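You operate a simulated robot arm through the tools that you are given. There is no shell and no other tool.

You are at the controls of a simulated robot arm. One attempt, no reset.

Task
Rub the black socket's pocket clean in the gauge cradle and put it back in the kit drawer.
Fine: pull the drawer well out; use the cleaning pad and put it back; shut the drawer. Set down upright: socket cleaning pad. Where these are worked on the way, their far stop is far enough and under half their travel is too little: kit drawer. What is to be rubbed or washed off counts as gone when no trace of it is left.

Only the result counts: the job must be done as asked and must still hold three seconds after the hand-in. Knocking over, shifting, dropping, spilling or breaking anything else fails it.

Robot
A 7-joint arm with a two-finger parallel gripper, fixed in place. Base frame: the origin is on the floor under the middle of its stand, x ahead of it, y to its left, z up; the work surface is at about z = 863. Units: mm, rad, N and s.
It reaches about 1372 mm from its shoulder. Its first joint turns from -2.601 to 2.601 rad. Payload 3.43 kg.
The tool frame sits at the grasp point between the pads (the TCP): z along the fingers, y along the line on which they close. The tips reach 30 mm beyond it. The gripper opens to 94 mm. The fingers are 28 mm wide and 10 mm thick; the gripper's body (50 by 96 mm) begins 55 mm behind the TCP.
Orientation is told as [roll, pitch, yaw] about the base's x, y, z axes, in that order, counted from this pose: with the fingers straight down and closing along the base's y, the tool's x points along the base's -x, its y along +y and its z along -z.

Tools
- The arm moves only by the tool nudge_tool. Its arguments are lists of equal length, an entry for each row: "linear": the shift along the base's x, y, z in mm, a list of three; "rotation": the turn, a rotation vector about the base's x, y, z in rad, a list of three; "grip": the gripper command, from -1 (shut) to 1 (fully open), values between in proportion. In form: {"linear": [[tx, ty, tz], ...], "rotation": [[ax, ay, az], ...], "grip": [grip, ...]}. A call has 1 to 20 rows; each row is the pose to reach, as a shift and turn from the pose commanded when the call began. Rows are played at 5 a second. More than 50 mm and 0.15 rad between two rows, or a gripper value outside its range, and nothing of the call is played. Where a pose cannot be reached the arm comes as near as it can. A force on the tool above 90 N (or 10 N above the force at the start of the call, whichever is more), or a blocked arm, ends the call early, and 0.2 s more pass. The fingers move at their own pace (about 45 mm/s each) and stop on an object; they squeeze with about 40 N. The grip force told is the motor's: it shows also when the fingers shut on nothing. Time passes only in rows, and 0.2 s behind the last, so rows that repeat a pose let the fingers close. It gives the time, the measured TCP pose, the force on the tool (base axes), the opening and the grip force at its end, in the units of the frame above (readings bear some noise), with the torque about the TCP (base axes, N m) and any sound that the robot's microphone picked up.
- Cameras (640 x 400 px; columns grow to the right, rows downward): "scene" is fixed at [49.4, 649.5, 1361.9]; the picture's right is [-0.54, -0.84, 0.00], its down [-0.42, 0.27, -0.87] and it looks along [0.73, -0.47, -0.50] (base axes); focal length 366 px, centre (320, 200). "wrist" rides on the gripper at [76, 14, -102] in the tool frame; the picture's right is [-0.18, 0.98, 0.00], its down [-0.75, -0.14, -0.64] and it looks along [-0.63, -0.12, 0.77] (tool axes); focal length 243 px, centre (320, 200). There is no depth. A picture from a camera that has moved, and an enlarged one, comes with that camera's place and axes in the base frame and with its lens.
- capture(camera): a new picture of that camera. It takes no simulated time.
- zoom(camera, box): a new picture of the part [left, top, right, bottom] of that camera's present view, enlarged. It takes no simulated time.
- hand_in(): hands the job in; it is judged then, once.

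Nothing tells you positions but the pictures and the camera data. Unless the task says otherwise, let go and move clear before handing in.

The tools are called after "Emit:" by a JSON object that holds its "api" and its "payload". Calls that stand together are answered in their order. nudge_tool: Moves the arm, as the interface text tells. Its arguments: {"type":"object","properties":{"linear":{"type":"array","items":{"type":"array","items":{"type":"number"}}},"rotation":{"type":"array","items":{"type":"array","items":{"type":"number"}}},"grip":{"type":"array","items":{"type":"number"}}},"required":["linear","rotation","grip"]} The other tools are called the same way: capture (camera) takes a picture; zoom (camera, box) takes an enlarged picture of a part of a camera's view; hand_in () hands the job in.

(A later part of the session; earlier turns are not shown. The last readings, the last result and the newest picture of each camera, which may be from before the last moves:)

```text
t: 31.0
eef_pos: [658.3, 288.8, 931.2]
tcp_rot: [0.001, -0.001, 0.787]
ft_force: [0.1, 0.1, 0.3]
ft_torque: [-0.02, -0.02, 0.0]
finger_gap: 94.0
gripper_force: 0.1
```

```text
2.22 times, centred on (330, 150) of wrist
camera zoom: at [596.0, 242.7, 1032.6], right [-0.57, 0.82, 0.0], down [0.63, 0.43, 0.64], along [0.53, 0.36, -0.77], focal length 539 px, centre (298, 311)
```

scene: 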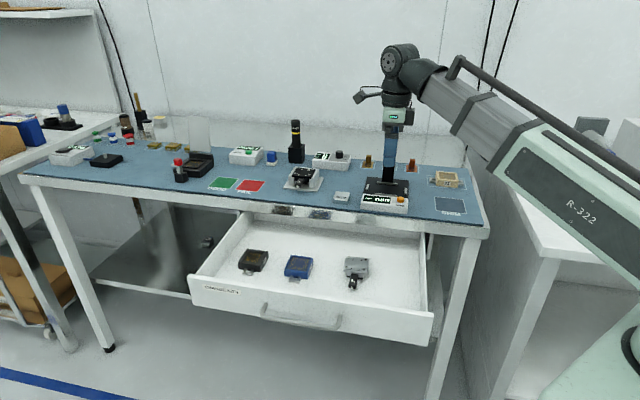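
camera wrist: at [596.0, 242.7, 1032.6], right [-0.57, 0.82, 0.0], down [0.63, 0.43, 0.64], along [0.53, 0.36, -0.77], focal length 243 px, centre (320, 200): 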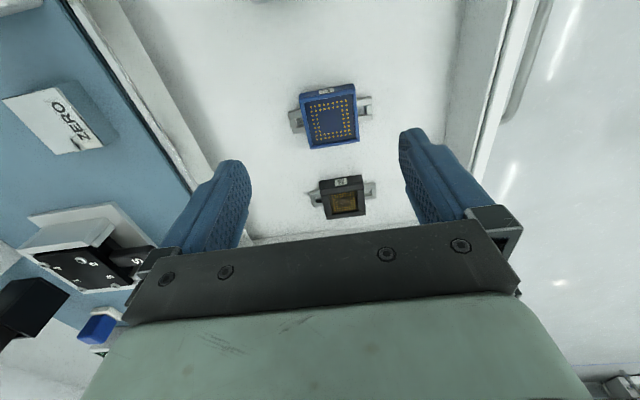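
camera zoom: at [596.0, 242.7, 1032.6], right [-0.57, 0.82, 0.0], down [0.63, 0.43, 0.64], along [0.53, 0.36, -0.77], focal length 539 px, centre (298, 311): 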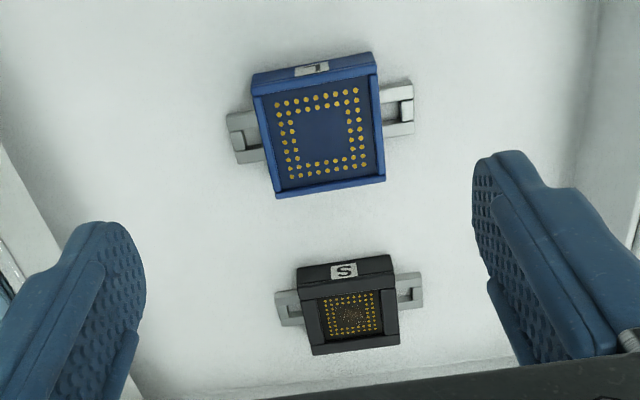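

I see the S socket with its label facing the robot side and ring tabs toward front and back. I'll zoom the fixed camera on it too, for triangulation.

Emit:
{"api": "zoom", "payload": {"camera": "scene", "box": [228, 240, 278, 285]}}

Emit:
{"api": "zoom", "payload": {"camera": "wrist", "box": [300, 165, 390, 230]}}

Emit:
{"api": "zoom", "payload": {"camera": "scene", "box": [180, 205, 440, 355]}}

```text
8.89 times, centred on (253, 262) of scene
camera zoom: at [49.4, 649.5, 1361.9], right [-0.54, -0.84, 0.0], down [-0.42, 0.27, -0.87], along [0.73, -0.47, -0.5], focal length 3257 px, centre (916, -356)
```

zoom: 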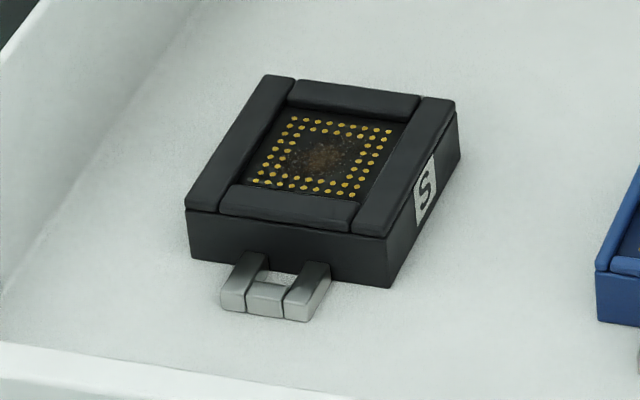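

```text
6.15 times, centred on (345, 198) of wrist
camera zoom: at [596.0, 242.7, 1032.6], right [-0.57, 0.82, 0.0], down [0.63, 0.43, 0.64], along [0.53, 0.36, -0.77], focal length 1493 px, centre (166, 215)
```

zoom: 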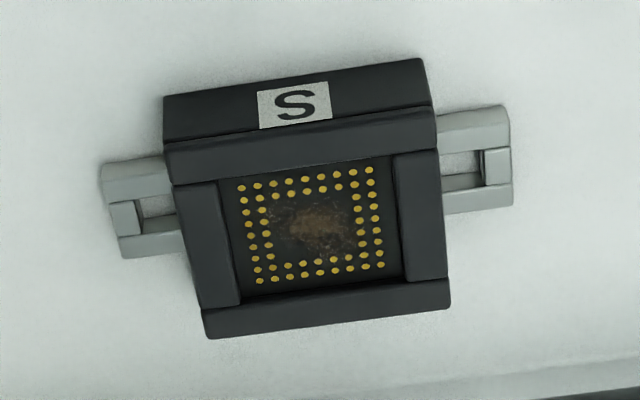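

```text
2.46 times, centred on (310, 280) of scene
camera zoom: at [49.4, 649.5, 1361.9], right [-0.54, -0.84, 0.0], down [-0.42, 0.27, -0.87], along [0.73, -0.47, -0.5], focal length 902 px, centre (345, 3)
```

zoom: 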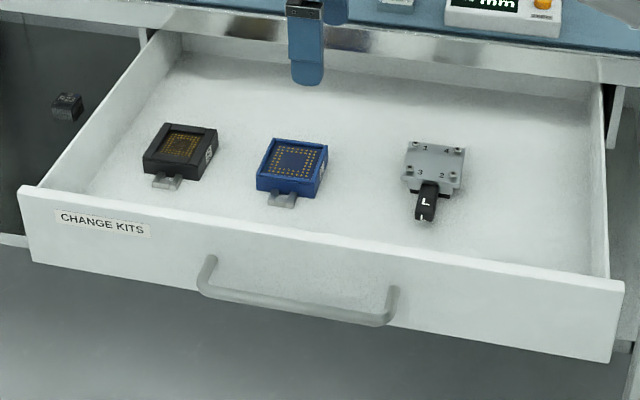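

Triangulation puts the socket's top centre at (758.5, 396.3, 774.5), about 58.6 mm square and 19 mm tall with 7 mm high tabs toward front and back. I'll come above it with a slight lean about the closing axis (to later clear the gauge probe) and check alignment.

Emit:
{"api": "nudge_tool", "payload": {"linear": [[20, 21, -10], [40, 42, -20], [60, 64, -35], [80, 86, -50], [96.6, 103.9, -70], [96.6, 103.9, -80], [96.6, 103.9, -80]], "rotation": [[0.03, -0.03, 0], [0.06, -0.06, 0], [0.09, -0.09, 0], [0.12, -0.12, 0], [0.12, -0.12, 0], [0.12, -0.12, 0], [0.12, -0.12, 0]], "grip": [1, 1, 1, 1, 1, 1, 1]}}

Emit:
{"api": "capture", "payload": {"camera": "wrist"}}

Emit:
{"api": "zoom", "payload": {"camera": "scene", "box": [200, 190, 320, 290]}}

```text
t: 32.6
eef_pos: [756.9, 388.9, 852.0]
tcp_rot: [0.0, -0.17, 0.786]
ft_force: [-0.4, -0.4, -0.4]
ft_torque: [0.02, 0.02, -0.01]
finger_gap: 94.1
gripper_force: 0.0
```

```text
taken
camera wrist: at [682.5, 333.3, 940.1], right [-0.57, 0.82, 0.03], down [0.55, 0.35, 0.76], along [0.62, 0.45, -0.65], focal length 243 px, centre (320, 200)
```

wrist: 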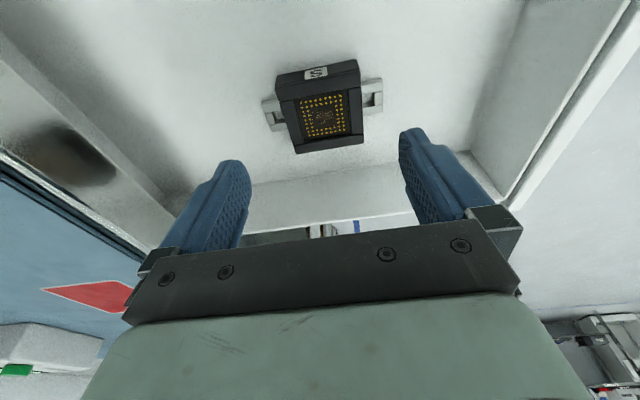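

```text
4.00 times, centred on (260, 240) of scene
camera zoom: at [49.4, 649.5, 1361.9], right [-0.54, -0.84, 0.0], down [-0.42, 0.27, -0.87], along [0.73, -0.47, -0.5], focal length 1466 px, centre (560, 40)
```

zoom: 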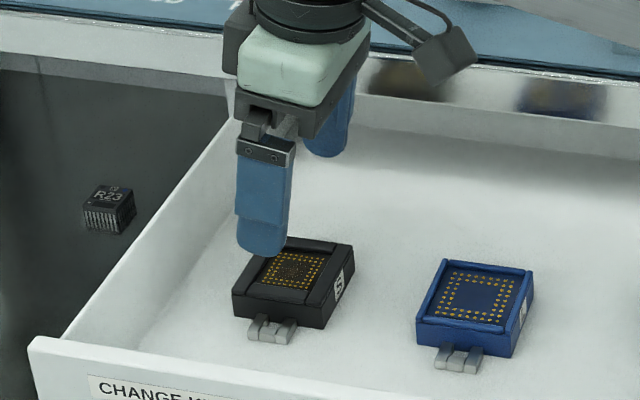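

The gripper leans as wanted and straddles the socket. I'll sample the pose again without moving, to gauge the reading noise before descending.

Emit:
{"api": "nudge_tool", "payload": {"linear": [[0, 0, 0]], "rotation": [[0, 0, 0]], "grip": [1]}}

Emit:
{"api": "nudge_tool", "payload": {"linear": [[0, 0, 0]], "rotation": [[0, 0, 0]], "grip": [1]}}

Emit:
{"api": "zoom", "payload": {"camera": "wrist", "box": [220, 40, 420, 200]}}

Emit:
{"api": "zoom", "payload": {"camera": "wrist", "box": [260, 50, 400, 160]}}

```text
t: 33.0
eef_pos: [757.8, 390.1, 852.9]
tcp_rot: [0.0, -0.169, 0.786]
ft_force: [-0.3, -0.5, 0.3]
ft_torque: [0.01, -0.01, 0.01]
finger_gap: 94.0
gripper_force: 0.1
```

```text
t: 33.4
eef_pos: [757.7, 389.8, 853.3]
tcp_rot: [0.0, -0.171, 0.783]
ft_force: [-0.5, 0.6, -0.1]
ft_torque: [0.01, -0.01, -0.07]
finger_gap: 94.0
gripper_force: 0.1
```

```text
2.50 times, centred on (320, 120) of wrist
camera zoom: at [682.4, 333.2, 940.2], right [-0.57, 0.82, 0.03], down [0.55, 0.35, 0.76], along [0.61, 0.45, -0.65], focal length 606 px, centre (320, 400)
```

zoom: 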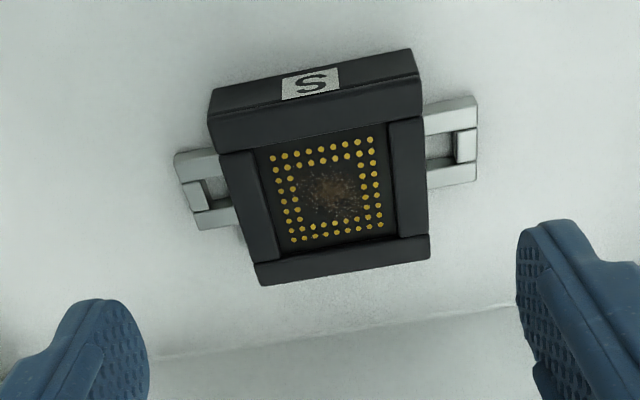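

```text
3.64 times, centred on (330, 105) of wrist
camera zoom: at [682.4, 333.2, 940.2], right [-0.57, 0.82, 0.03], down [0.55, 0.35, 0.76], along [0.61, 0.45, -0.65], focal length 882 px, centre (284, 546)
```

zoom: 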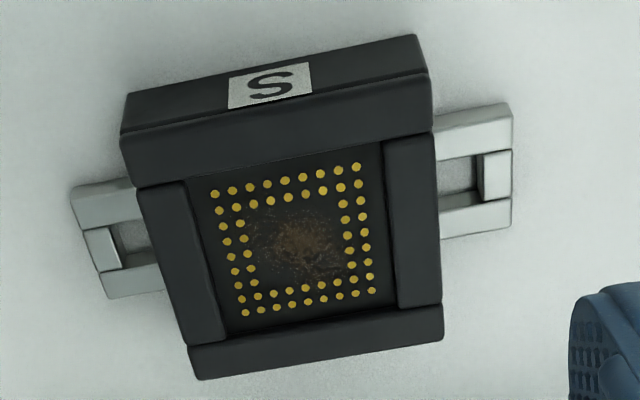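

Reading noise is about 1 mm, and the close view puts the socket centre at (759.3, 396.4). I'll correct by a few mm and descend so the fingertips sit just above the tabs.

Emit:
{"api": "nudge_tool", "payload": {"linear": [[-1.8, 4.1, -15], [-1.8, 4.1, -30], [-1.8, 4.1, -45], [-1.8, 4.1, -53], [-1.8, 4.1, -57], [-1.8, 4.1, -57]], "rotation": [[0, 0, 0], [0, 0, 0], [0, 0, 0], [0, 0, 0], [0, 0, 0], [0, 0, 0]], "grip": [1, 1, 1, 1, 1, 1]}}

Emit:
{"api": "capture", "payload": {"camera": "wrist"}}

Emit:
{"api": "zoom", "payload": {"camera": "scene", "box": [210, 220, 300, 290]}}

```text
t: 34.8
eef_pos: [754.1, 396.7, 795.1]
tcp_rot: [-0.001, -0.168, 0.784]
ft_force: [0.2, -0.1, 0.3]
ft_torque: [0.03, 0.03, -0.01]
finger_gap: 94.0
gripper_force: 0.0
```

```text
taken
camera wrist: at [679.6, 339.8, 882.1], right [-0.57, 0.82, 0.03], down [0.55, 0.35, 0.76], along [0.61, 0.45, -0.65], focal length 243 px, centre (320, 200)
```

wrist: 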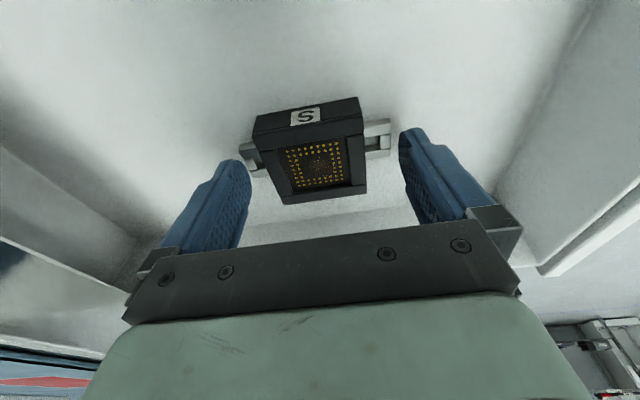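

```text
5.71 times, centred on (255, 255) of scene
camera zoom: at [49.4, 649.5, 1361.9], right [-0.54, -0.84, 0.0], down [-0.42, 0.27, -0.87], along [0.73, -0.47, -0.5], focal length 2094 px, centre (691, -114)
```

zoom: 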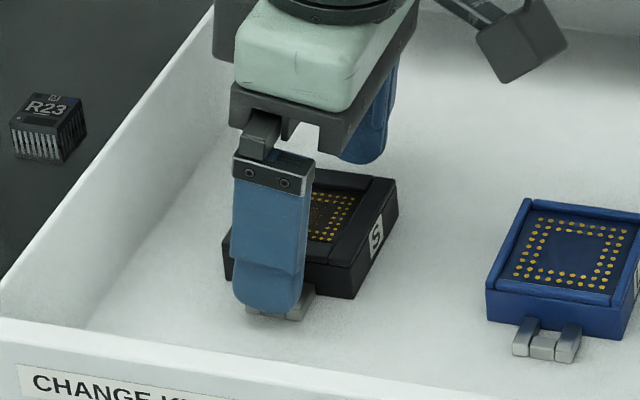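

The fingers straddle the socket over its tabs. I'll trim by a couple of mm, raise 1.5 mm, and close.

Emit:
{"api": "nudge_tool", "payload": {"linear": [[1, -2.3, 1.5], [1, -2.3, 1.5], [1, -2.3, 1.5], [1, -2.3, 1.5], [1, -2.3, 1.5], [1, -2.3, 1.5]], "rotation": [[0, 0, 0], [0, 0, 0], [0, 0, 0], [0, 0, 0], [0, 0, 0], [0, 0, 0]], "grip": [1, 1, -1, -1, -1, -1]}}

Emit:
{"api": "capture", "payload": {"camera": "wrist"}}

Emit:
{"api": "zoom", "payload": {"camera": "scene", "box": [210, 220, 300, 290]}}

```text
t: 36.2
eef_pos: [755.4, 393.7, 795.9]
tcp_rot: [-0.001, -0.171, 0.786]
ft_force: [0.7, -0.3, 1.0]
ft_torque: [-0.03, -0.11, 0.01]
finger_gap: 59.6
gripper_force: 40.5
```

```text
taken
camera wrist: at [680.2, 337.8, 883.4], right [-0.57, 0.82, 0.03], down [0.55, 0.35, 0.76], along [0.61, 0.45, -0.65], focal length 243 px, centre (320, 200)
```

wrist: 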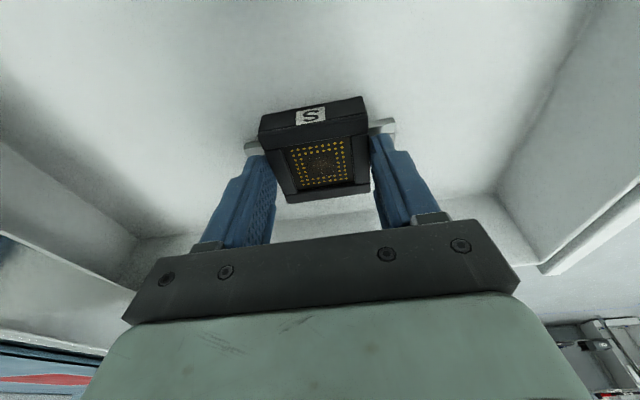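

```text
5.71 times, centred on (255, 255) of scene
camera zoom: at [49.4, 649.5, 1361.9], right [-0.54, -0.84, 0.0], down [-0.42, 0.27, -0.87], along [0.73, -0.47, -0.5], focal length 2094 px, centre (691, -114)
```

zoom: 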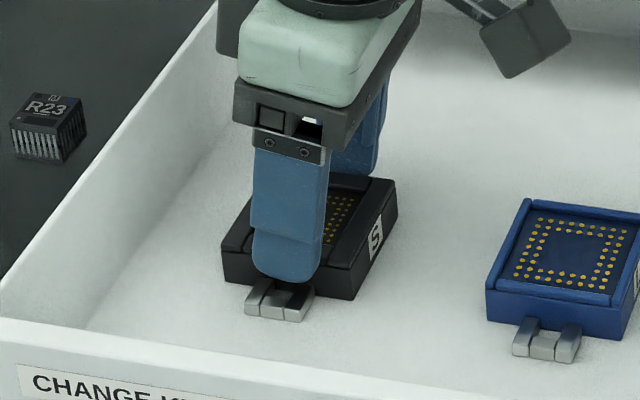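

The socket is held (gap 59.6 mm, 40 N). I'll lift it clear of the drawer and check that it came up level.

Emit:
{"api": "nudge_tool", "payload": {"linear": [[0, 0, 8], [0, 0, 25], [0, 0, 50], [0, 0, 80], [0, 0, 110], [0, 0, 140], [0, 0, 170], [0, 0, 200], [0, 0, 205]], "rotation": [[0, 0, 0], [0, 0, 0], [0, 0, 0], [0, 0, 0], [0, 0, 0], [0, 0, 0], [0, 0, 0], [0, 0, 0], [0, 0, 0]], "grip": [-1, -1, -1, -1, -1, -1, -1, -1, -1]}}

Emit:
{"api": "capture", "payload": {"camera": "wrist"}}

Emit:
{"api": "capture", "payload": {"camera": "scene"}}

```text
t: 38.2
eef_pos: [754.4, 392.3, 1001.5]
tcp_rot: [0.002, -0.168, 0.786]
ft_force: [0.0, 0.3, -1.6]
ft_torque: [-0.03, 0.03, 0.01]
finger_gap: 59.4
gripper_force: 39.9
```

```text
taken
camera wrist: at [679.7, 336.1, 1090.1], right [-0.57, 0.82, 0.03], down [0.55, 0.35, 0.76], along [0.61, 0.45, -0.65], focal length 243 px, centre (320, 200)
```

wrist: 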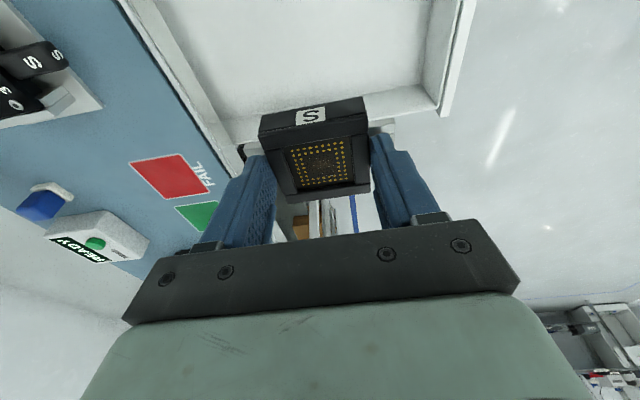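

```text
taken
```

scene: 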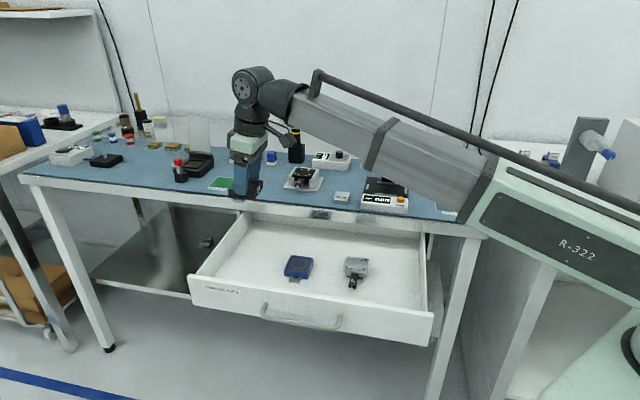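

The socket is held firmly and level. I'll carry it over to in front of the gauge while turning it 90°.

Emit:
{"api": "nudge_tool", "payload": {"linear": [[-9, -26, 0], [-18, -52, 0], [-27, -78, 0], [-36, -104, 0], [-45, -130, 0], [-54, -156, 0], [-63, -182, 0], [-72, -208, 0], [-81, -234, 0], [-90, -260, 0], [-99, -286, 0], [-108, -312, 0], [-108, -312, 0]], "rotation": [[0, 0, -0.131], [0, 0, -0.262], [0, 0, -0.393], [0, 0, -0.524], [0, 0, -0.655], [0, 0, -0.786], [0, 0, -0.917], [0, 0, -1.048], [0, 0, -1.179], [0, 0, -1.31], [0, 0, -1.441], [0, 0, -1.571], [0, 0, -1.571]], "grip": [-1, -1, -1, -1, -1, -1, -1, -1, -1, -1, -1, -1, -1]}}

Emit:
{"api": "capture", "payload": {"camera": "wrist"}}

Emit:
{"api": "capture", "payload": {"camera": "scene"}}

```text
t: 41.0
eef_pos: [646.8, 79.8, 1002.1]
tcp_rot: [0.001, -0.17, -0.788]
ft_force: [0.2, 0.4, -1.9]
ft_torque: [0.06, 0.0, 0.0]
finger_gap: 59.5
gripper_force: 40.3
```

```text
taken
camera wrist: at [592.4, 155.0, 1088.5], right [0.82, 0.57, 0.03], down [0.35, -0.55, 0.76], along [0.45, -0.62, -0.65], focal length 243 px, centre (320, 200)
```

wrist: 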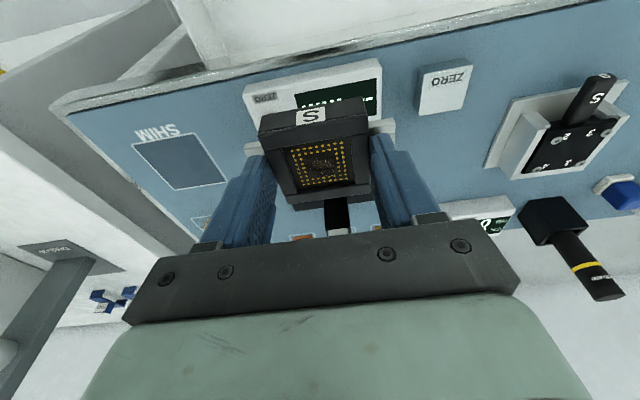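

```text
taken
```

scene: 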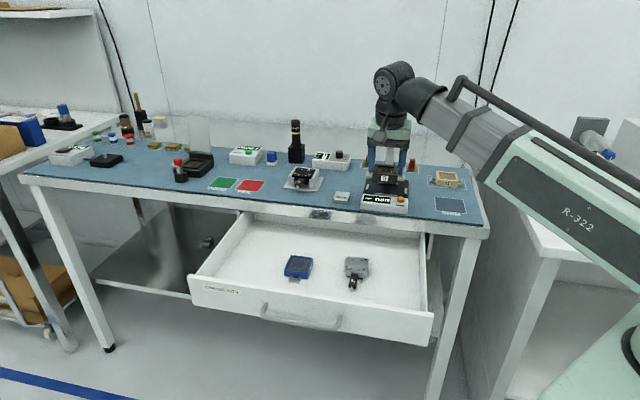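

I've re-triangulated the four rails: the cradle centre is (718.7, 3.0), rail tops z≈875, inner room about 65 × 100 mm. I'll lower to z≈960 and slide in over the cradle from the front.

Emit:
{"api": "nudge_tool", "payload": {"linear": [[0, 0, -20], [0, 0, -41], [17, -18, -41], [34, -36, -41], [51, -55, -41], [62, -67, -41], [67.7, -72.9, -41], [67.7, -72.9, -41]], "rotation": [[0, 0, 0], [0, 0, 0], [0, 0, 0], [0, 0, 0], [0, 0, 0], [0, 0, 0], [0, 0, 0], [0, 0, 0]], "grip": [-1, -1, -1, -1, -1, -1, -1, -1]}}

Emit:
{"api": "capture", "payload": {"camera": "wrist"}}

Emit:
{"api": "zoom", "payload": {"camera": "scene", "box": [340, 110, 440, 215]}}

```text
t: 42.8
eef_pos: [716.4, 8.9, 957.6]
tcp_rot: [-0.001, -0.168, -0.785]
ft_force: [0.1, 1.0, -1.9]
ft_torque: [-0.02, 0.02, 0.01]
finger_gap: 59.6
gripper_force: 39.9
```

```text
taken
camera wrist: at [661.2, 83.1, 1045.5], right [0.82, 0.57, 0.03], down [0.35, -0.55, 0.76], along [0.45, -0.61, -0.65], focal length 243 px, centre (320, 200)
```

wrist: 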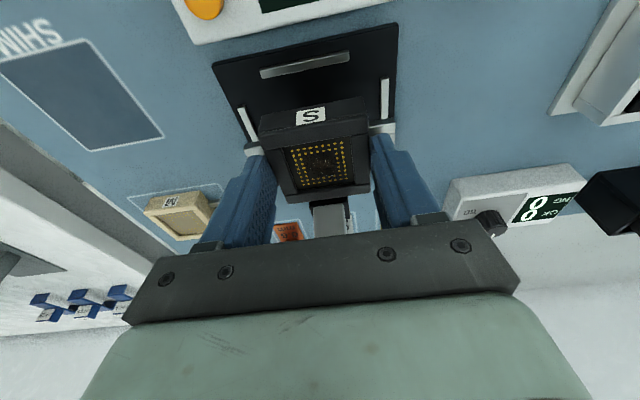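

```text
3.81 times, centred on (390, 162) of scene
camera zoom: at [49.4, 649.5, 1361.9], right [-0.54, -0.84, 0.0], down [-0.42, 0.27, -0.87], along [0.73, -0.47, -0.5], focal length 1396 px, centre (53, 343)
```

zoom: 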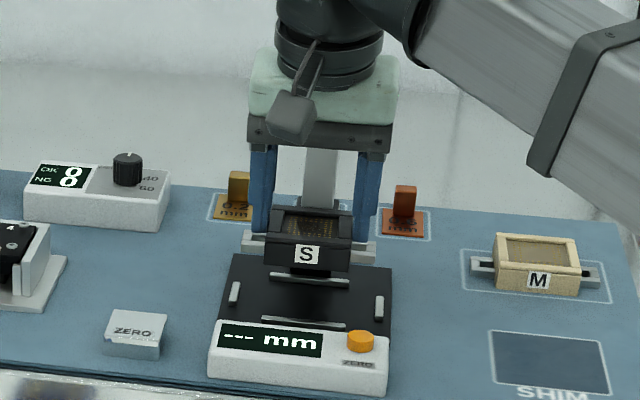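

The front and side rails are visible around the held socket. I'll zoom in to verify the cradle centre from this closer pose.

Emit:
{"api": "zoom", "payload": {"camera": "wrist", "box": [200, 15, 420, 165]}}

Emit:
{"api": "zoom", "payload": {"camera": "scene", "box": [355, 150, 425, 210]}}

```text
2.67 times, centred on (310, 90) of wrist
camera zoom: at [661.2, 83.1, 1045.5], right [0.82, 0.57, 0.03], down [0.35, -0.55, 0.76], along [0.45, -0.61, -0.65], focal length 647 px, centre (347, 493)
```

zoom: 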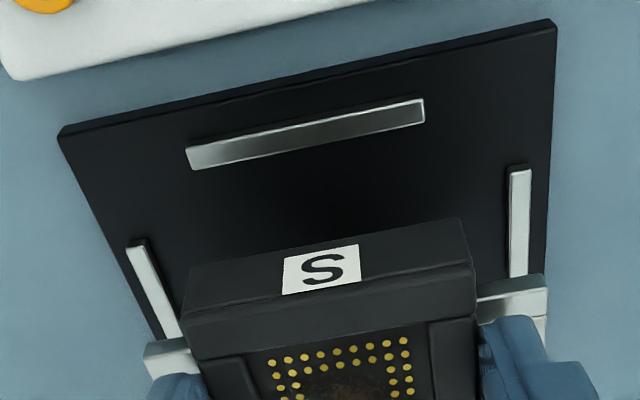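

```text
6.67 times, centred on (390, 180) of scene
camera zoom: at [49.4, 649.5, 1361.9], right [-0.54, -0.84, 0.0], down [-0.42, 0.27, -0.87], along [0.73, -0.47, -0.5], focal length 2442 px, centre (-147, 333)
```

zoom: 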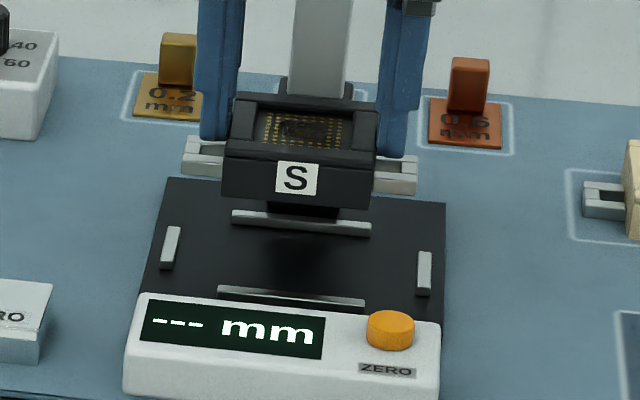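

The measurements agree: the socket needs about −2.5 mm along the bench edge, and no change in depth. I'll apply that and descend to about 10 mm above the plate for a final check.

Emit:
{"api": "nudge_tool", "payload": {"linear": [[-1.8, -1.8, -8], [-1.8, -1.8, -18], [-1.8, -1.8, -28], [-1.8, -1.8, -36], [-1.8, -1.8, -36]], "rotation": [[0, 0, 0], [0, 0, 0], [0, 0, 0], [0, 0, 0], [0, 0, 0]], "grip": [-1, -1, -1, -1, -1]}}

Emit:
{"api": "zoom", "payload": {"camera": "wrist", "box": [210, 50, 430, 200]}}

Emit:
{"api": "zoom", "payload": {"camera": "scene", "box": [355, 150, 425, 210]}}

```text
t: 44.0
eef_pos: [711.9, 7.6, 924.3]
tcp_rot: [0.001, -0.169, -0.785]
ft_force: [-10.7, 10.6, 7.1]
ft_torque: [-0.91, -0.91, 0.01]
finger_gap: 59.7
gripper_force: 40.1
```

```text
2.67 times, centred on (320, 125) of wrist
camera zoom: at [656.6, 82.0, 1011.7], right [0.82, 0.57, 0.03], down [0.35, -0.55, 0.76], along [0.45, -0.61, -0.65], focal length 647 px, centre (320, 400)
```

zoom: 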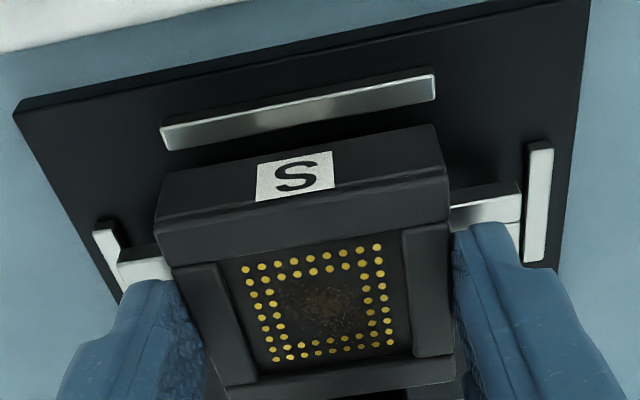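

```text
6.67 times, centred on (390, 180) of scene
camera zoom: at [49.4, 649.5, 1361.9], right [-0.54, -0.84, 0.0], down [-0.42, 0.27, -0.87], along [0.73, -0.47, -0.5], focal length 2442 px, centre (-147, 333)
```

zoom: 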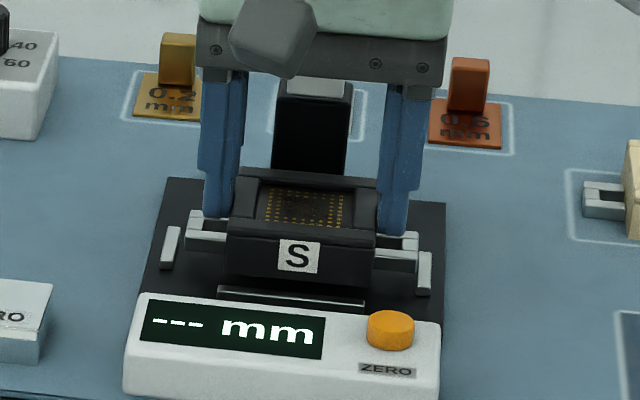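

The readings show contact about 72 mm above the TCP: a box on the gripper's rear side is touching the gauge probe. I'll back off outward and up, then lean the tool 0.10 rad further outward so it clears, planning to set the socket down front edge first.

Emit:
{"api": "nudge_tool", "payload": {"linear": [[-6, 6, 3], [-6, 6, 18], [-6, 6, 32], [-6, 6, 32], [-2.5, 3, 32], [-2.5, 3, 32]], "rotation": [[0, 0, 0], [0, 0, 0], [0, 0, 0], [-0.035, -0.035, 0], [-0.0707, -0.0707, 0], [-0.0707, -0.0707, 0]], "grip": [-1, -1, -1, -1, -1, -1]}}

Emit:
{"api": "capture", "payload": {"camera": "wrist"}}

Emit:
{"api": "zoom", "payload": {"camera": "scene", "box": [340, 110, 440, 215]}}

```text
t: 45.4
eef_pos: [711.1, 9.8, 956.3]
tcp_rot: [0.0, -0.271, -0.786]
ft_force: [-0.3, 0.2, -1.3]
ft_torque: [0.01, 0.01, 0.01]
finger_gap: 59.4
gripper_force: 40.2
```

```text
taken
camera wrist: at [650.1, 89.8, 1033.6], right [0.82, 0.57, 0.05], down [0.29, -0.49, 0.82], along [0.49, -0.66, -0.57], focal length 243 px, centre (320, 200)
```

wrist: 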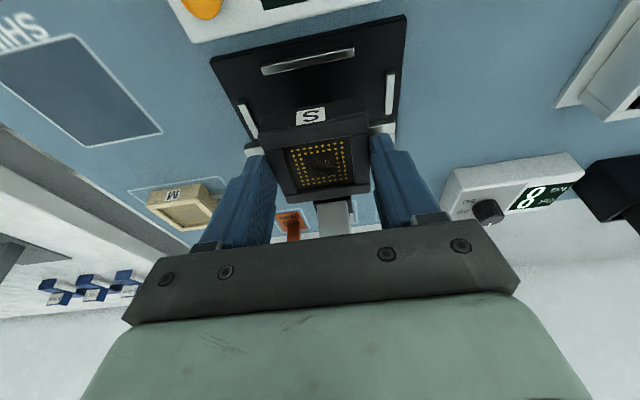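

```text
3.81 times, centred on (390, 162) of scene
camera zoom: at [49.4, 649.5, 1361.9], right [-0.54, -0.84, 0.0], down [-0.42, 0.27, -0.87], along [0.73, -0.47, -0.5], focal length 1396 px, centre (53, 343)
```

zoom: 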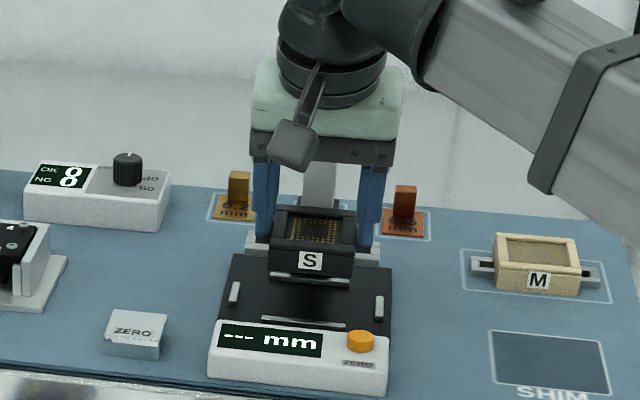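

Free of contact now. I'll descend to about 5 mm above expected touch with the extra lean and check the alignment.

Emit:
{"api": "nudge_tool", "payload": {"linear": [[1, 0.3, -10], [1, 0.3, -20], [1, 0.3, -30], [1, 0.3, -37], [1, 0.3, -37]], "rotation": [[0, 0, 0], [0, 0, 0], [0, 0, 0], [0, 0, 0], [0, 0, 0]], "grip": [-1, -1, -1, -1, -1]}}

Emit:
{"api": "zoom", "payload": {"camera": "wrist", "box": [210, 50, 430, 200]}}

Emit:
{"api": "zoom", "payload": {"camera": "scene", "box": [355, 150, 425, 210]}}

```text
t: 46.6
eef_pos: [711.8, 9.3, 919.6]
tcp_rot: [-0.001, -0.271, -0.785]
ft_force: [-0.2, -0.4, -1.7]
ft_torque: [-0.01, 0.0, 0.0]
finger_gap: 59.4
gripper_force: 40.2
```

```text
2.67 times, centred on (320, 125) of wrist
camera zoom: at [650.9, 89.3, 997.1], right [0.82, 0.57, 0.05], down [0.29, -0.49, 0.82], along [0.49, -0.66, -0.57], focal length 647 px, centre (320, 400)
```

zoom: 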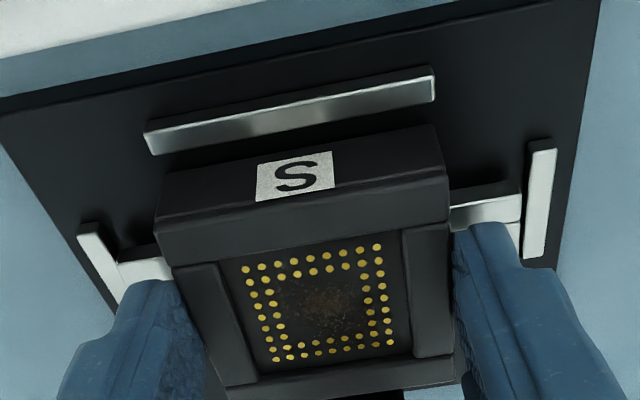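

```text
6.67 times, centred on (390, 180) of scene
camera zoom: at [49.4, 649.5, 1361.9], right [-0.54, -0.84, 0.0], down [-0.42, 0.27, -0.87], along [0.73, -0.47, -0.5], focal length 2442 px, centre (-147, 333)
```

zoom: 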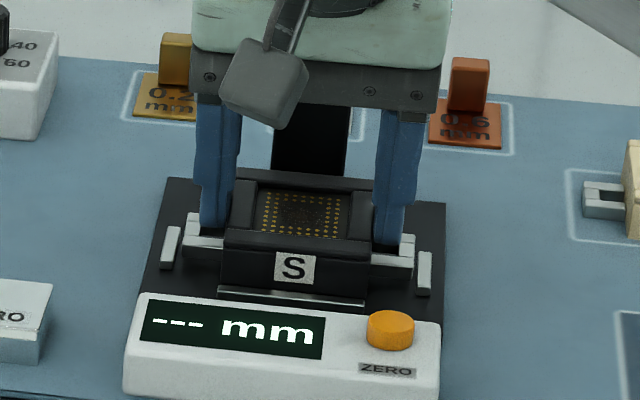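

Alignment looks good: about 3.7 mm to the front rail and 2 mm to the rear one, centred sideways. I'll lower in small steps until the front edge touches.

Emit:
{"api": "nudge_tool", "payload": {"linear": [[0, 0, -2.5], [0, 0, -5], [0, 0, -5]], "rotation": [[0, 0, 0], [0, 0, 0], [0, 0, 0]], "grip": [-1, -1, -1]}}

Emit:
{"api": "nudge_tool", "payload": {"linear": [[0, 0, -1], [0, 0, -2], [0, 0, -2]], "rotation": [[0, 0, 0], [0, 0, 0], [0, 0, 0]], "grip": [-1, -1, -1]}}

```text
t: 47.4
eef_pos: [710.6, 9.2, 915.2]
tcp_rot: [0.002, -0.274, -0.784]
ft_force: [0.5, -5.3, 33.8]
ft_torque: [-0.33, -0.2, -0.04]
finger_gap: 59.6
gripper_force: 40.0
```

```text
t: 48.2
eef_pos: [710.9, 9.6, 911.9]
tcp_rot: [0.002, -0.27, -0.785]
ft_force: [7.8, 1.0, 40.3]
ft_torque: [0.01, -0.31, 0.01]
finger_gap: 59.6
gripper_force: 39.9
```

Contact is reached (about 40 N upward). I'll look before releasing.

Emit:
{"api": "zoom", "payload": {"camera": "wrist", "box": [210, 50, 430, 200]}}

Emit:
{"api": "zoom", "payload": {"camera": "scene", "box": [355, 150, 425, 210]}}

```text
2.67 times, centred on (320, 125) of wrist
camera zoom: at [650.1, 90.0, 990.0], right [0.82, 0.57, 0.05], down [0.29, -0.49, 0.82], along [0.49, -0.66, -0.57], focal length 647 px, centre (320, 400)
```

zoom: 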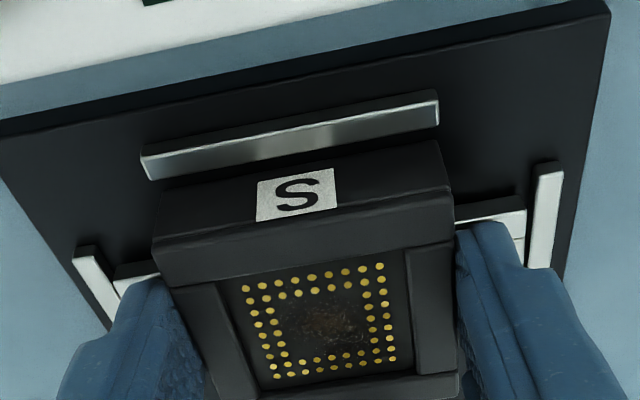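

```text
6.67 times, centred on (390, 180) of scene
camera zoom: at [49.4, 649.5, 1361.9], right [-0.54, -0.84, 0.0], down [-0.42, 0.27, -0.87], along [0.73, -0.47, -0.5], focal length 2442 px, centre (-147, 333)
```

zoom: 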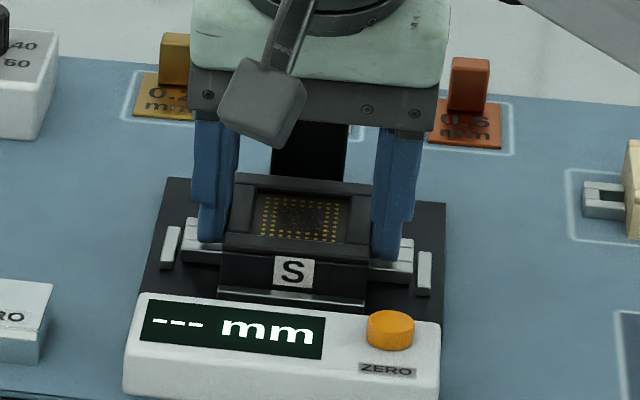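

The socket's front edge is down inside the front rail and it has mostly settled flat. I'll open the fingers gently to let it settle, then rise a little and look.

Emit:
{"api": "nudge_tool", "payload": {"linear": [[0, 0, 0], [0, 0, 0], [0, 0, 0], [0, 0, 0]], "rotation": [[0, 0, 0], [0, 0, 0], [0, 0, 0], [0, 0, 0]], "grip": [0.35, 0.5, 0.58, 0.58]}}

Emit:
{"api": "zoom", "payload": {"camera": "wrist", "box": [210, 50, 430, 200]}}

Emit:
{"api": "zoom", "payload": {"camera": "scene", "box": [355, 150, 425, 210]}}

```text
t: 49.2
eef_pos: [711.2, 9.2, 910.5]
tcp_rot: [-0.001, -0.268, -0.787]
ft_force: [-0.2, 0.1, 0.3]
ft_torque: [-0.04, 0.05, -0.01]
finger_gap: 74.3
gripper_force: 0.1
```

```text
2.67 times, centred on (320, 125) of wrist
camera zoom: at [650.0, 89.8, 989.0], right [0.82, 0.57, 0.05], down [0.29, -0.49, 0.82], along [0.49, -0.66, -0.57], focal length 647 px, centre (320, 400)
```

zoom: 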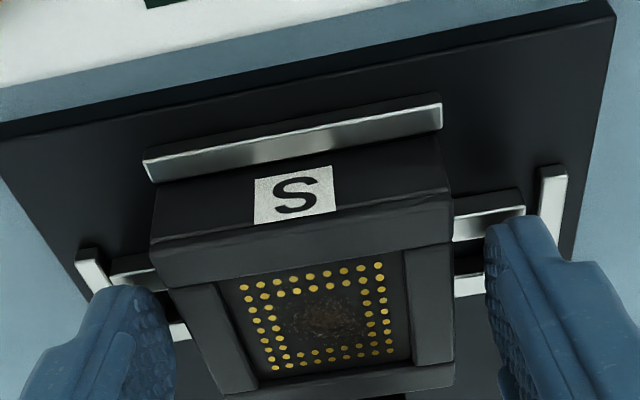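

```text
6.67 times, centred on (390, 180) of scene
camera zoom: at [49.4, 649.5, 1361.9], right [-0.54, -0.84, 0.0], down [-0.42, 0.27, -0.87], along [0.73, -0.47, -0.5], focal length 2442 px, centre (-147, 333)
```

zoom: 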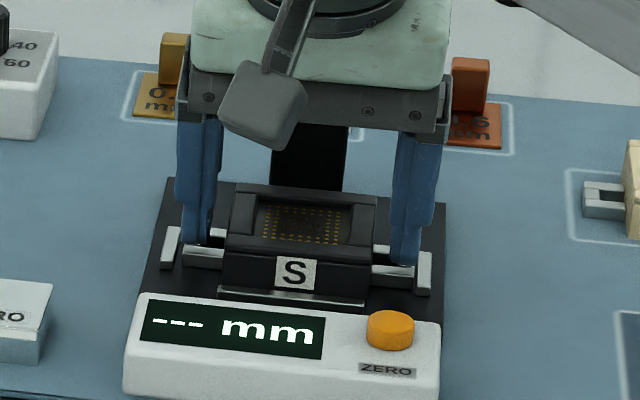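

Released with no force. I'll retract up and outward and inspect how the socket sits in the cradle.

Emit:
{"api": "nudge_tool", "payload": {"linear": [[-2, 2, 10], [-5.6, 5.6, 28], [-11, 11, 56], [-25, 25, 90], [-45, 45, 110], [-60, 60, 110], [-60, 60, 110]], "rotation": [[0, 0, 0], [0, 0, 0], [0, 0, 0], [0, 0, 0], [0.05, 0.05, 0], [0.1, 0.1, 0], [0.1, 0.1, 0]], "grip": [0.58, 0.58, 0.58, 1, 1, 1, 1]}}

Emit:
{"api": "capture", "payload": {"camera": "wrist"}}

Emit:
{"api": "zoom", "payload": {"camera": "scene", "box": [355, 120, 425, 210]}}

```text
t: 50.8
eef_pos: [650.6, 69.4, 1022.6]
tcp_rot: [-0.001, -0.127, -0.785]
ft_force: [-0.6, 0.8, -1.0]
ft_torque: [0.03, 0.01, 0.0]
finger_gap: 93.8
gripper_force: 0.0
```

```text
taken
camera wrist: at [599.6, 141.2, 1114.6], right [0.82, 0.57, 0.02], down [0.37, -0.57, 0.73], along [0.43, -0.59, -0.68], focal length 243 px, centre (320, 200)
```

wrist: 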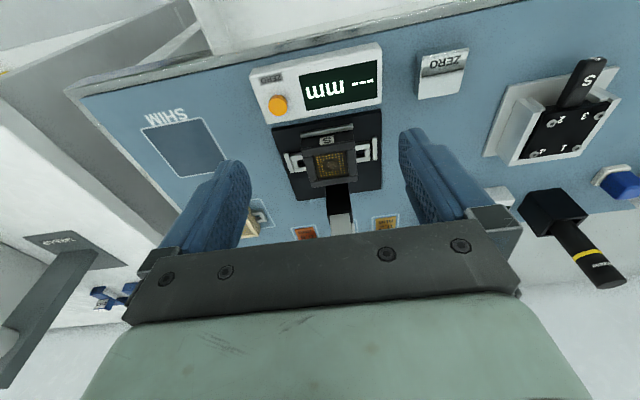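

```text
4.44 times, centred on (390, 165) of scene
camera zoom: at [49.4, 649.5, 1361.9], right [-0.54, -0.84, 0.0], down [-0.42, 0.27, -0.87], along [0.73, -0.47, -0.5], focal length 1628 px, centre (9, 356)
```

zoom: 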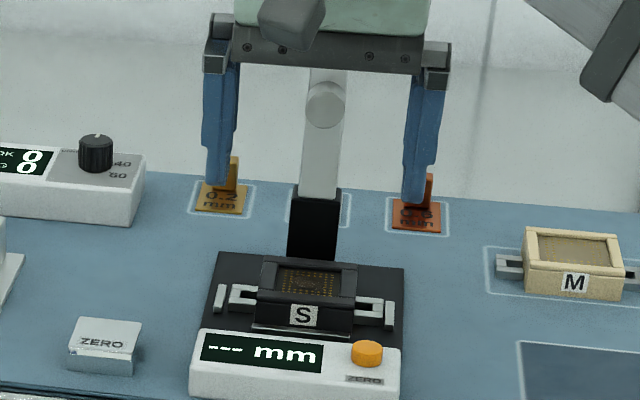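

The socket appears seated within the four rails. I'll zoom in to confirm it lies flat and see the dirt.

Emit:
{"api": "zoom", "payload": {"camera": "wrist", "box": [260, 110, 400, 220]}}

Emit:
{"api": "zoom", "payload": {"camera": "scene", "box": [370, 170, 420, 205]}}

```text
3.64 times, centred on (330, 165) of wrist
camera zoom: at [599.6, 141.2, 1114.6], right [0.82, 0.57, 0.02], down [0.37, -0.57, 0.73], along [0.43, -0.59, -0.68], focal length 882 px, centre (284, 327)
```

zoom: 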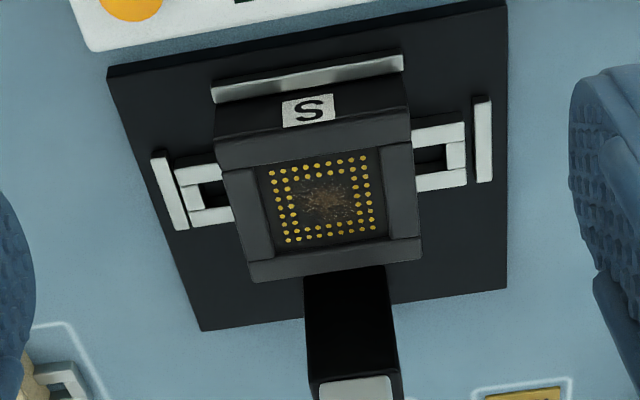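

```text
11.43 times, centred on (395, 188) of scene
camera zoom: at [49.4, 649.5, 1361.9], right [-0.54, -0.84, 0.0], down [-0.42, 0.27, -0.87], along [0.73, -0.47, -0.5], focal length 4187 px, centre (-537, 343)
```

zoom: 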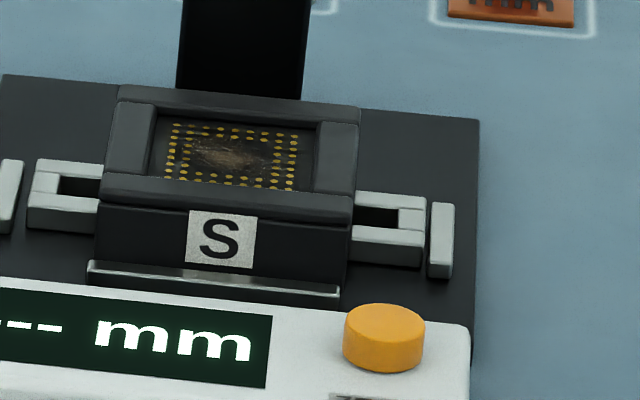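

The socket sits flat inside all four rails and the brown dirt is visible in its pocket. Next I'll go and look closely at the blue cleaning pad.

Emit:
{"api": "nudge_tool", "payload": {"linear": [[20, 25, 10], [55, 45, 15], [95, 68, 15], [135, 90, 15], [175, 112, 15], [215, 134, 10], [255, 155, 0], [295, 172, -12], [330, 185, -22], [330, 185, -22]], "rotation": [[0, 0, 0], [0.01, 0.01, 0], [0.02, 0.02, 0], [0.03, 0.03, 0], [0.045, 0.045, 0], [0.06, 0.06, 0], [0.075, 0.075, 0], [0.092, 0.092, 0], [0.092, 0.092, 0], [0.092, 0.092, 0]], "grip": [1, 1, 1, 1, 1, 1, 1, 1, 1, 1]}}

Emit:
{"api": "capture", "payload": {"camera": "wrist"}}

Emit:
{"api": "capture", "payload": {"camera": "scene"}}

```text
t: 53.0
eef_pos: [983.8, 255.3, 1000.0]
tcp_rot: [0.001, 0.002, -0.787]
ft_force: [0.2, 0.2, 0.4]
ft_torque: [0.03, 0.02, 0.04]
finger_gap: 93.9
gripper_force: 0.1
```

```text
taken
camera wrist: at [940.2, 318.4, 1102.3], right [0.82, 0.57, 0.0], down [0.43, -0.63, 0.64], along [0.36, -0.53, -0.77], focal length 243 px, centre (320, 200)
```

wrist: 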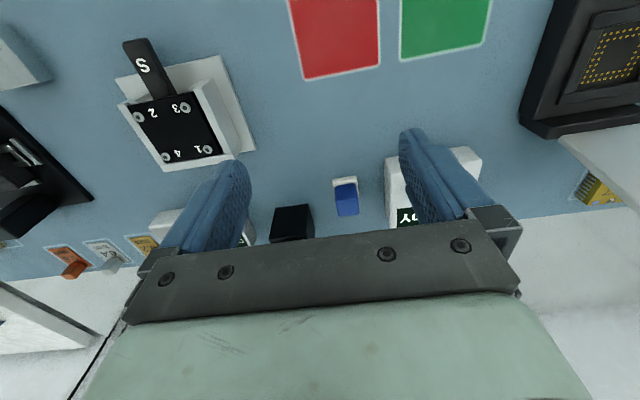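

```text
taken
```

scene: 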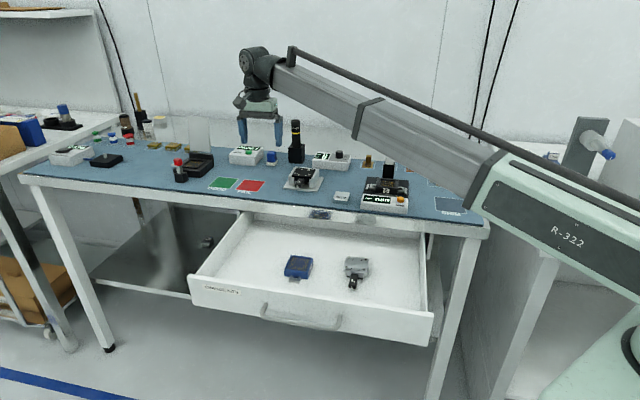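

The pad is well in view between the driver stand and the READY box. I'll zoom in, and also check the forearm's clearance from the gauge lever.

Emit:
{"api": "zoom", "payload": {"camera": "wrist", "box": [250, 140, 430, 245]}}

Emit:
{"api": "zoom", "payload": {"camera": "scene", "box": [225, 110, 345, 190]}}

Emit:
{"api": "zoom", "payload": {"camera": "scene", "box": [330, 90, 490, 210]}}

Emit:
{"api": "zoom", "payload": {"camera": "scene", "box": [255, 140, 295, 175]}}

```text
3.56 times, centred on (340, 192) of wrist
camera zoom: at [940.2, 318.4, 1102.3], right [0.82, 0.57, 0.0], down [0.43, -0.63, 0.64], along [0.36, -0.53, -0.77], focal length 863 px, centre (249, 227)
```

zoom: 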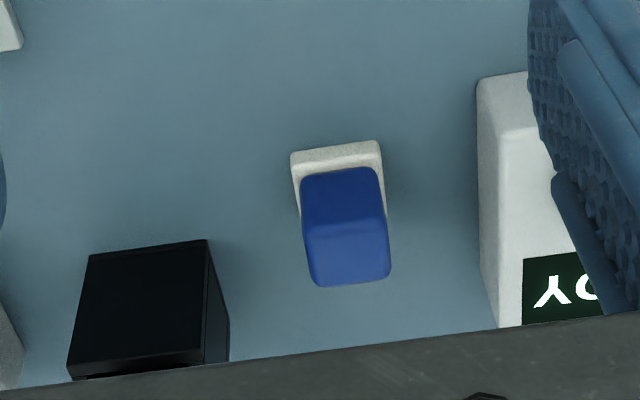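

```text
5.00 times, centred on (285, 150) of scene
camera zoom: at [49.4, 649.5, 1361.9], right [-0.54, -0.84, 0.0], down [-0.42, 0.27, -0.87], along [0.73, -0.47, -0.5], focal length 1832 px, centre (495, 450)
```

zoom: 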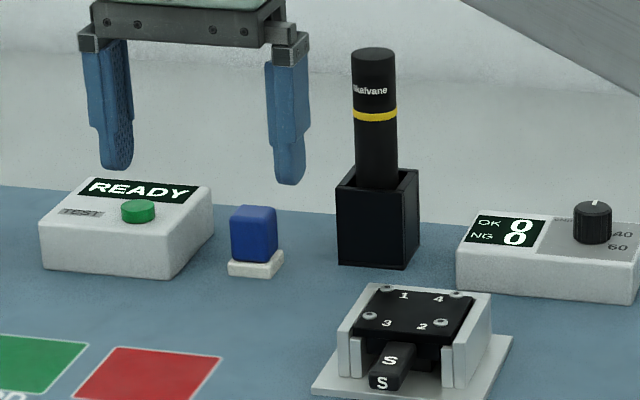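

```text
3.33 times, centred on (410, 150) of scene
camera zoom: at [49.4, 649.5, 1361.9], right [-0.54, -0.84, 0.0], down [-0.42, 0.27, -0.87], along [0.73, -0.47, -0.5], focal length 1221 px, centre (20, 367)
```

zoom: 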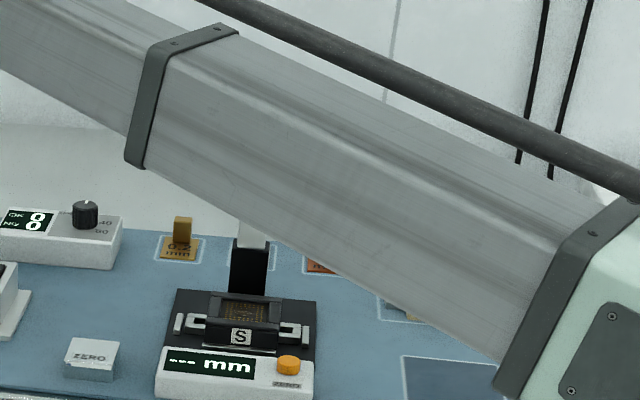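

```text
11.43 times, centred on (275, 158) of scene
camera zoom: at [49.4, 649.5, 1361.9], right [-0.54, -0.84, 0.0], down [-0.42, 0.27, -0.87], along [0.73, -0.47, -0.5], focal length 4187 px, centre (834, 686)
```

zoom: 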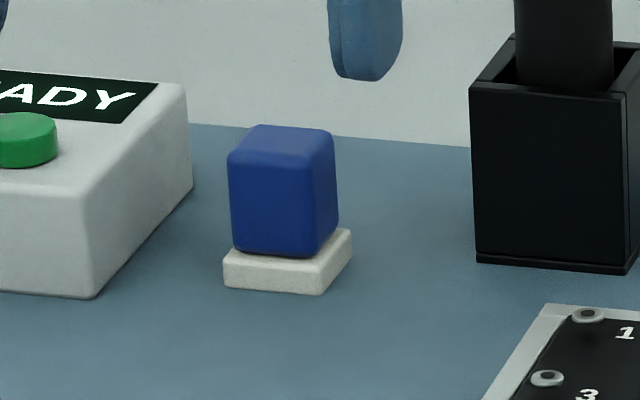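

The pad's white base is about 30 mm square centred near (1069, 187), its blue block about 25 mm wide with its top at z≈902. I'll hover above it with the tool leaned 0.45 rad outward (needed later to clear the probe) and the fingers at 40 mm.

Emit:
{"api": "nudge_tool", "payload": {"linear": [[10, -5, 0], [25, -15, 0], [40, -28, 0], [58, -42, -5], [72, -55, -12], [79, -61.7, -20], [79, -61.7, -20]], "rotation": [[-0.06, -0.06, 0], [-0.12, -0.12, 0], [-0.18, -0.18, 0], [-0.24, -0.24, 0], [-0.3, -0.3, 0], [-0.318, -0.318, 0], [-0.318, -0.318, 0]], "grip": [0, -0.15, -0.15, -0.15, -0.15, -0.15, -0.15]}}

Emit:
{"api": "capture", "payload": {"camera": "wrist"}}

Emit:
{"api": "zoom", "payload": {"camera": "scene", "box": [225, 110, 345, 190]}}

```text
t: 54.6
eef_pos: [1062.2, 192.2, 982.5]
tcp_rot: [0.0, -0.448, -0.787]
ft_force: [0.4, 1.3, -0.1]
ft_torque: [-0.01, -0.05, 0.03]
finger_gap: 40.0
gripper_force: 0.1
```

```text
taken
camera wrist: at [992.1, 281.5, 1040.5], right [0.81, 0.58, 0.08], down [0.18, -0.38, 0.91], along [0.55, -0.72, -0.42], focal length 243 px, centre (320, 200)
```

wrist: 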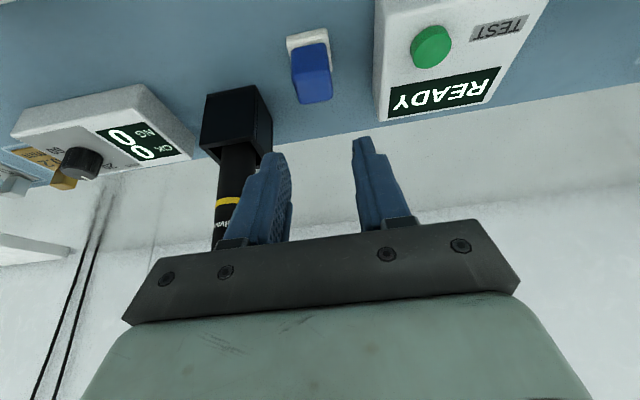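

```text
5.00 times, centred on (285, 150) of scene
camera zoom: at [49.4, 649.5, 1361.9], right [-0.54, -0.84, 0.0], down [-0.42, 0.27, -0.87], along [0.73, -0.47, -0.5], focal length 1832 px, centre (495, 450)
```

zoom: 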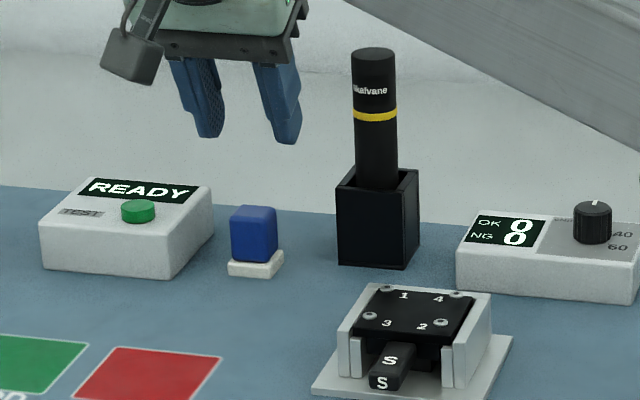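

The hover pose is clear of the driver and READY box. I'll zoom to refine the pad's position from this close view.

Emit:
{"api": "zoom", "payload": {"camera": "wrist", "box": [270, 15, 370, 115]}}

```text
4.00 times, centred on (320, 65) of wrist
camera zoom: at [992.1, 281.5, 1040.5], right [0.81, 0.58, 0.08], down [0.18, -0.38, 0.91], along [0.55, -0.72, -0.42], focal length 970 px, centre (320, 740)
```

zoom: 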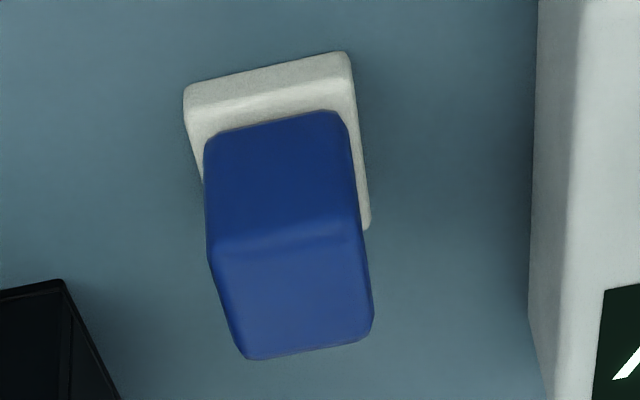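

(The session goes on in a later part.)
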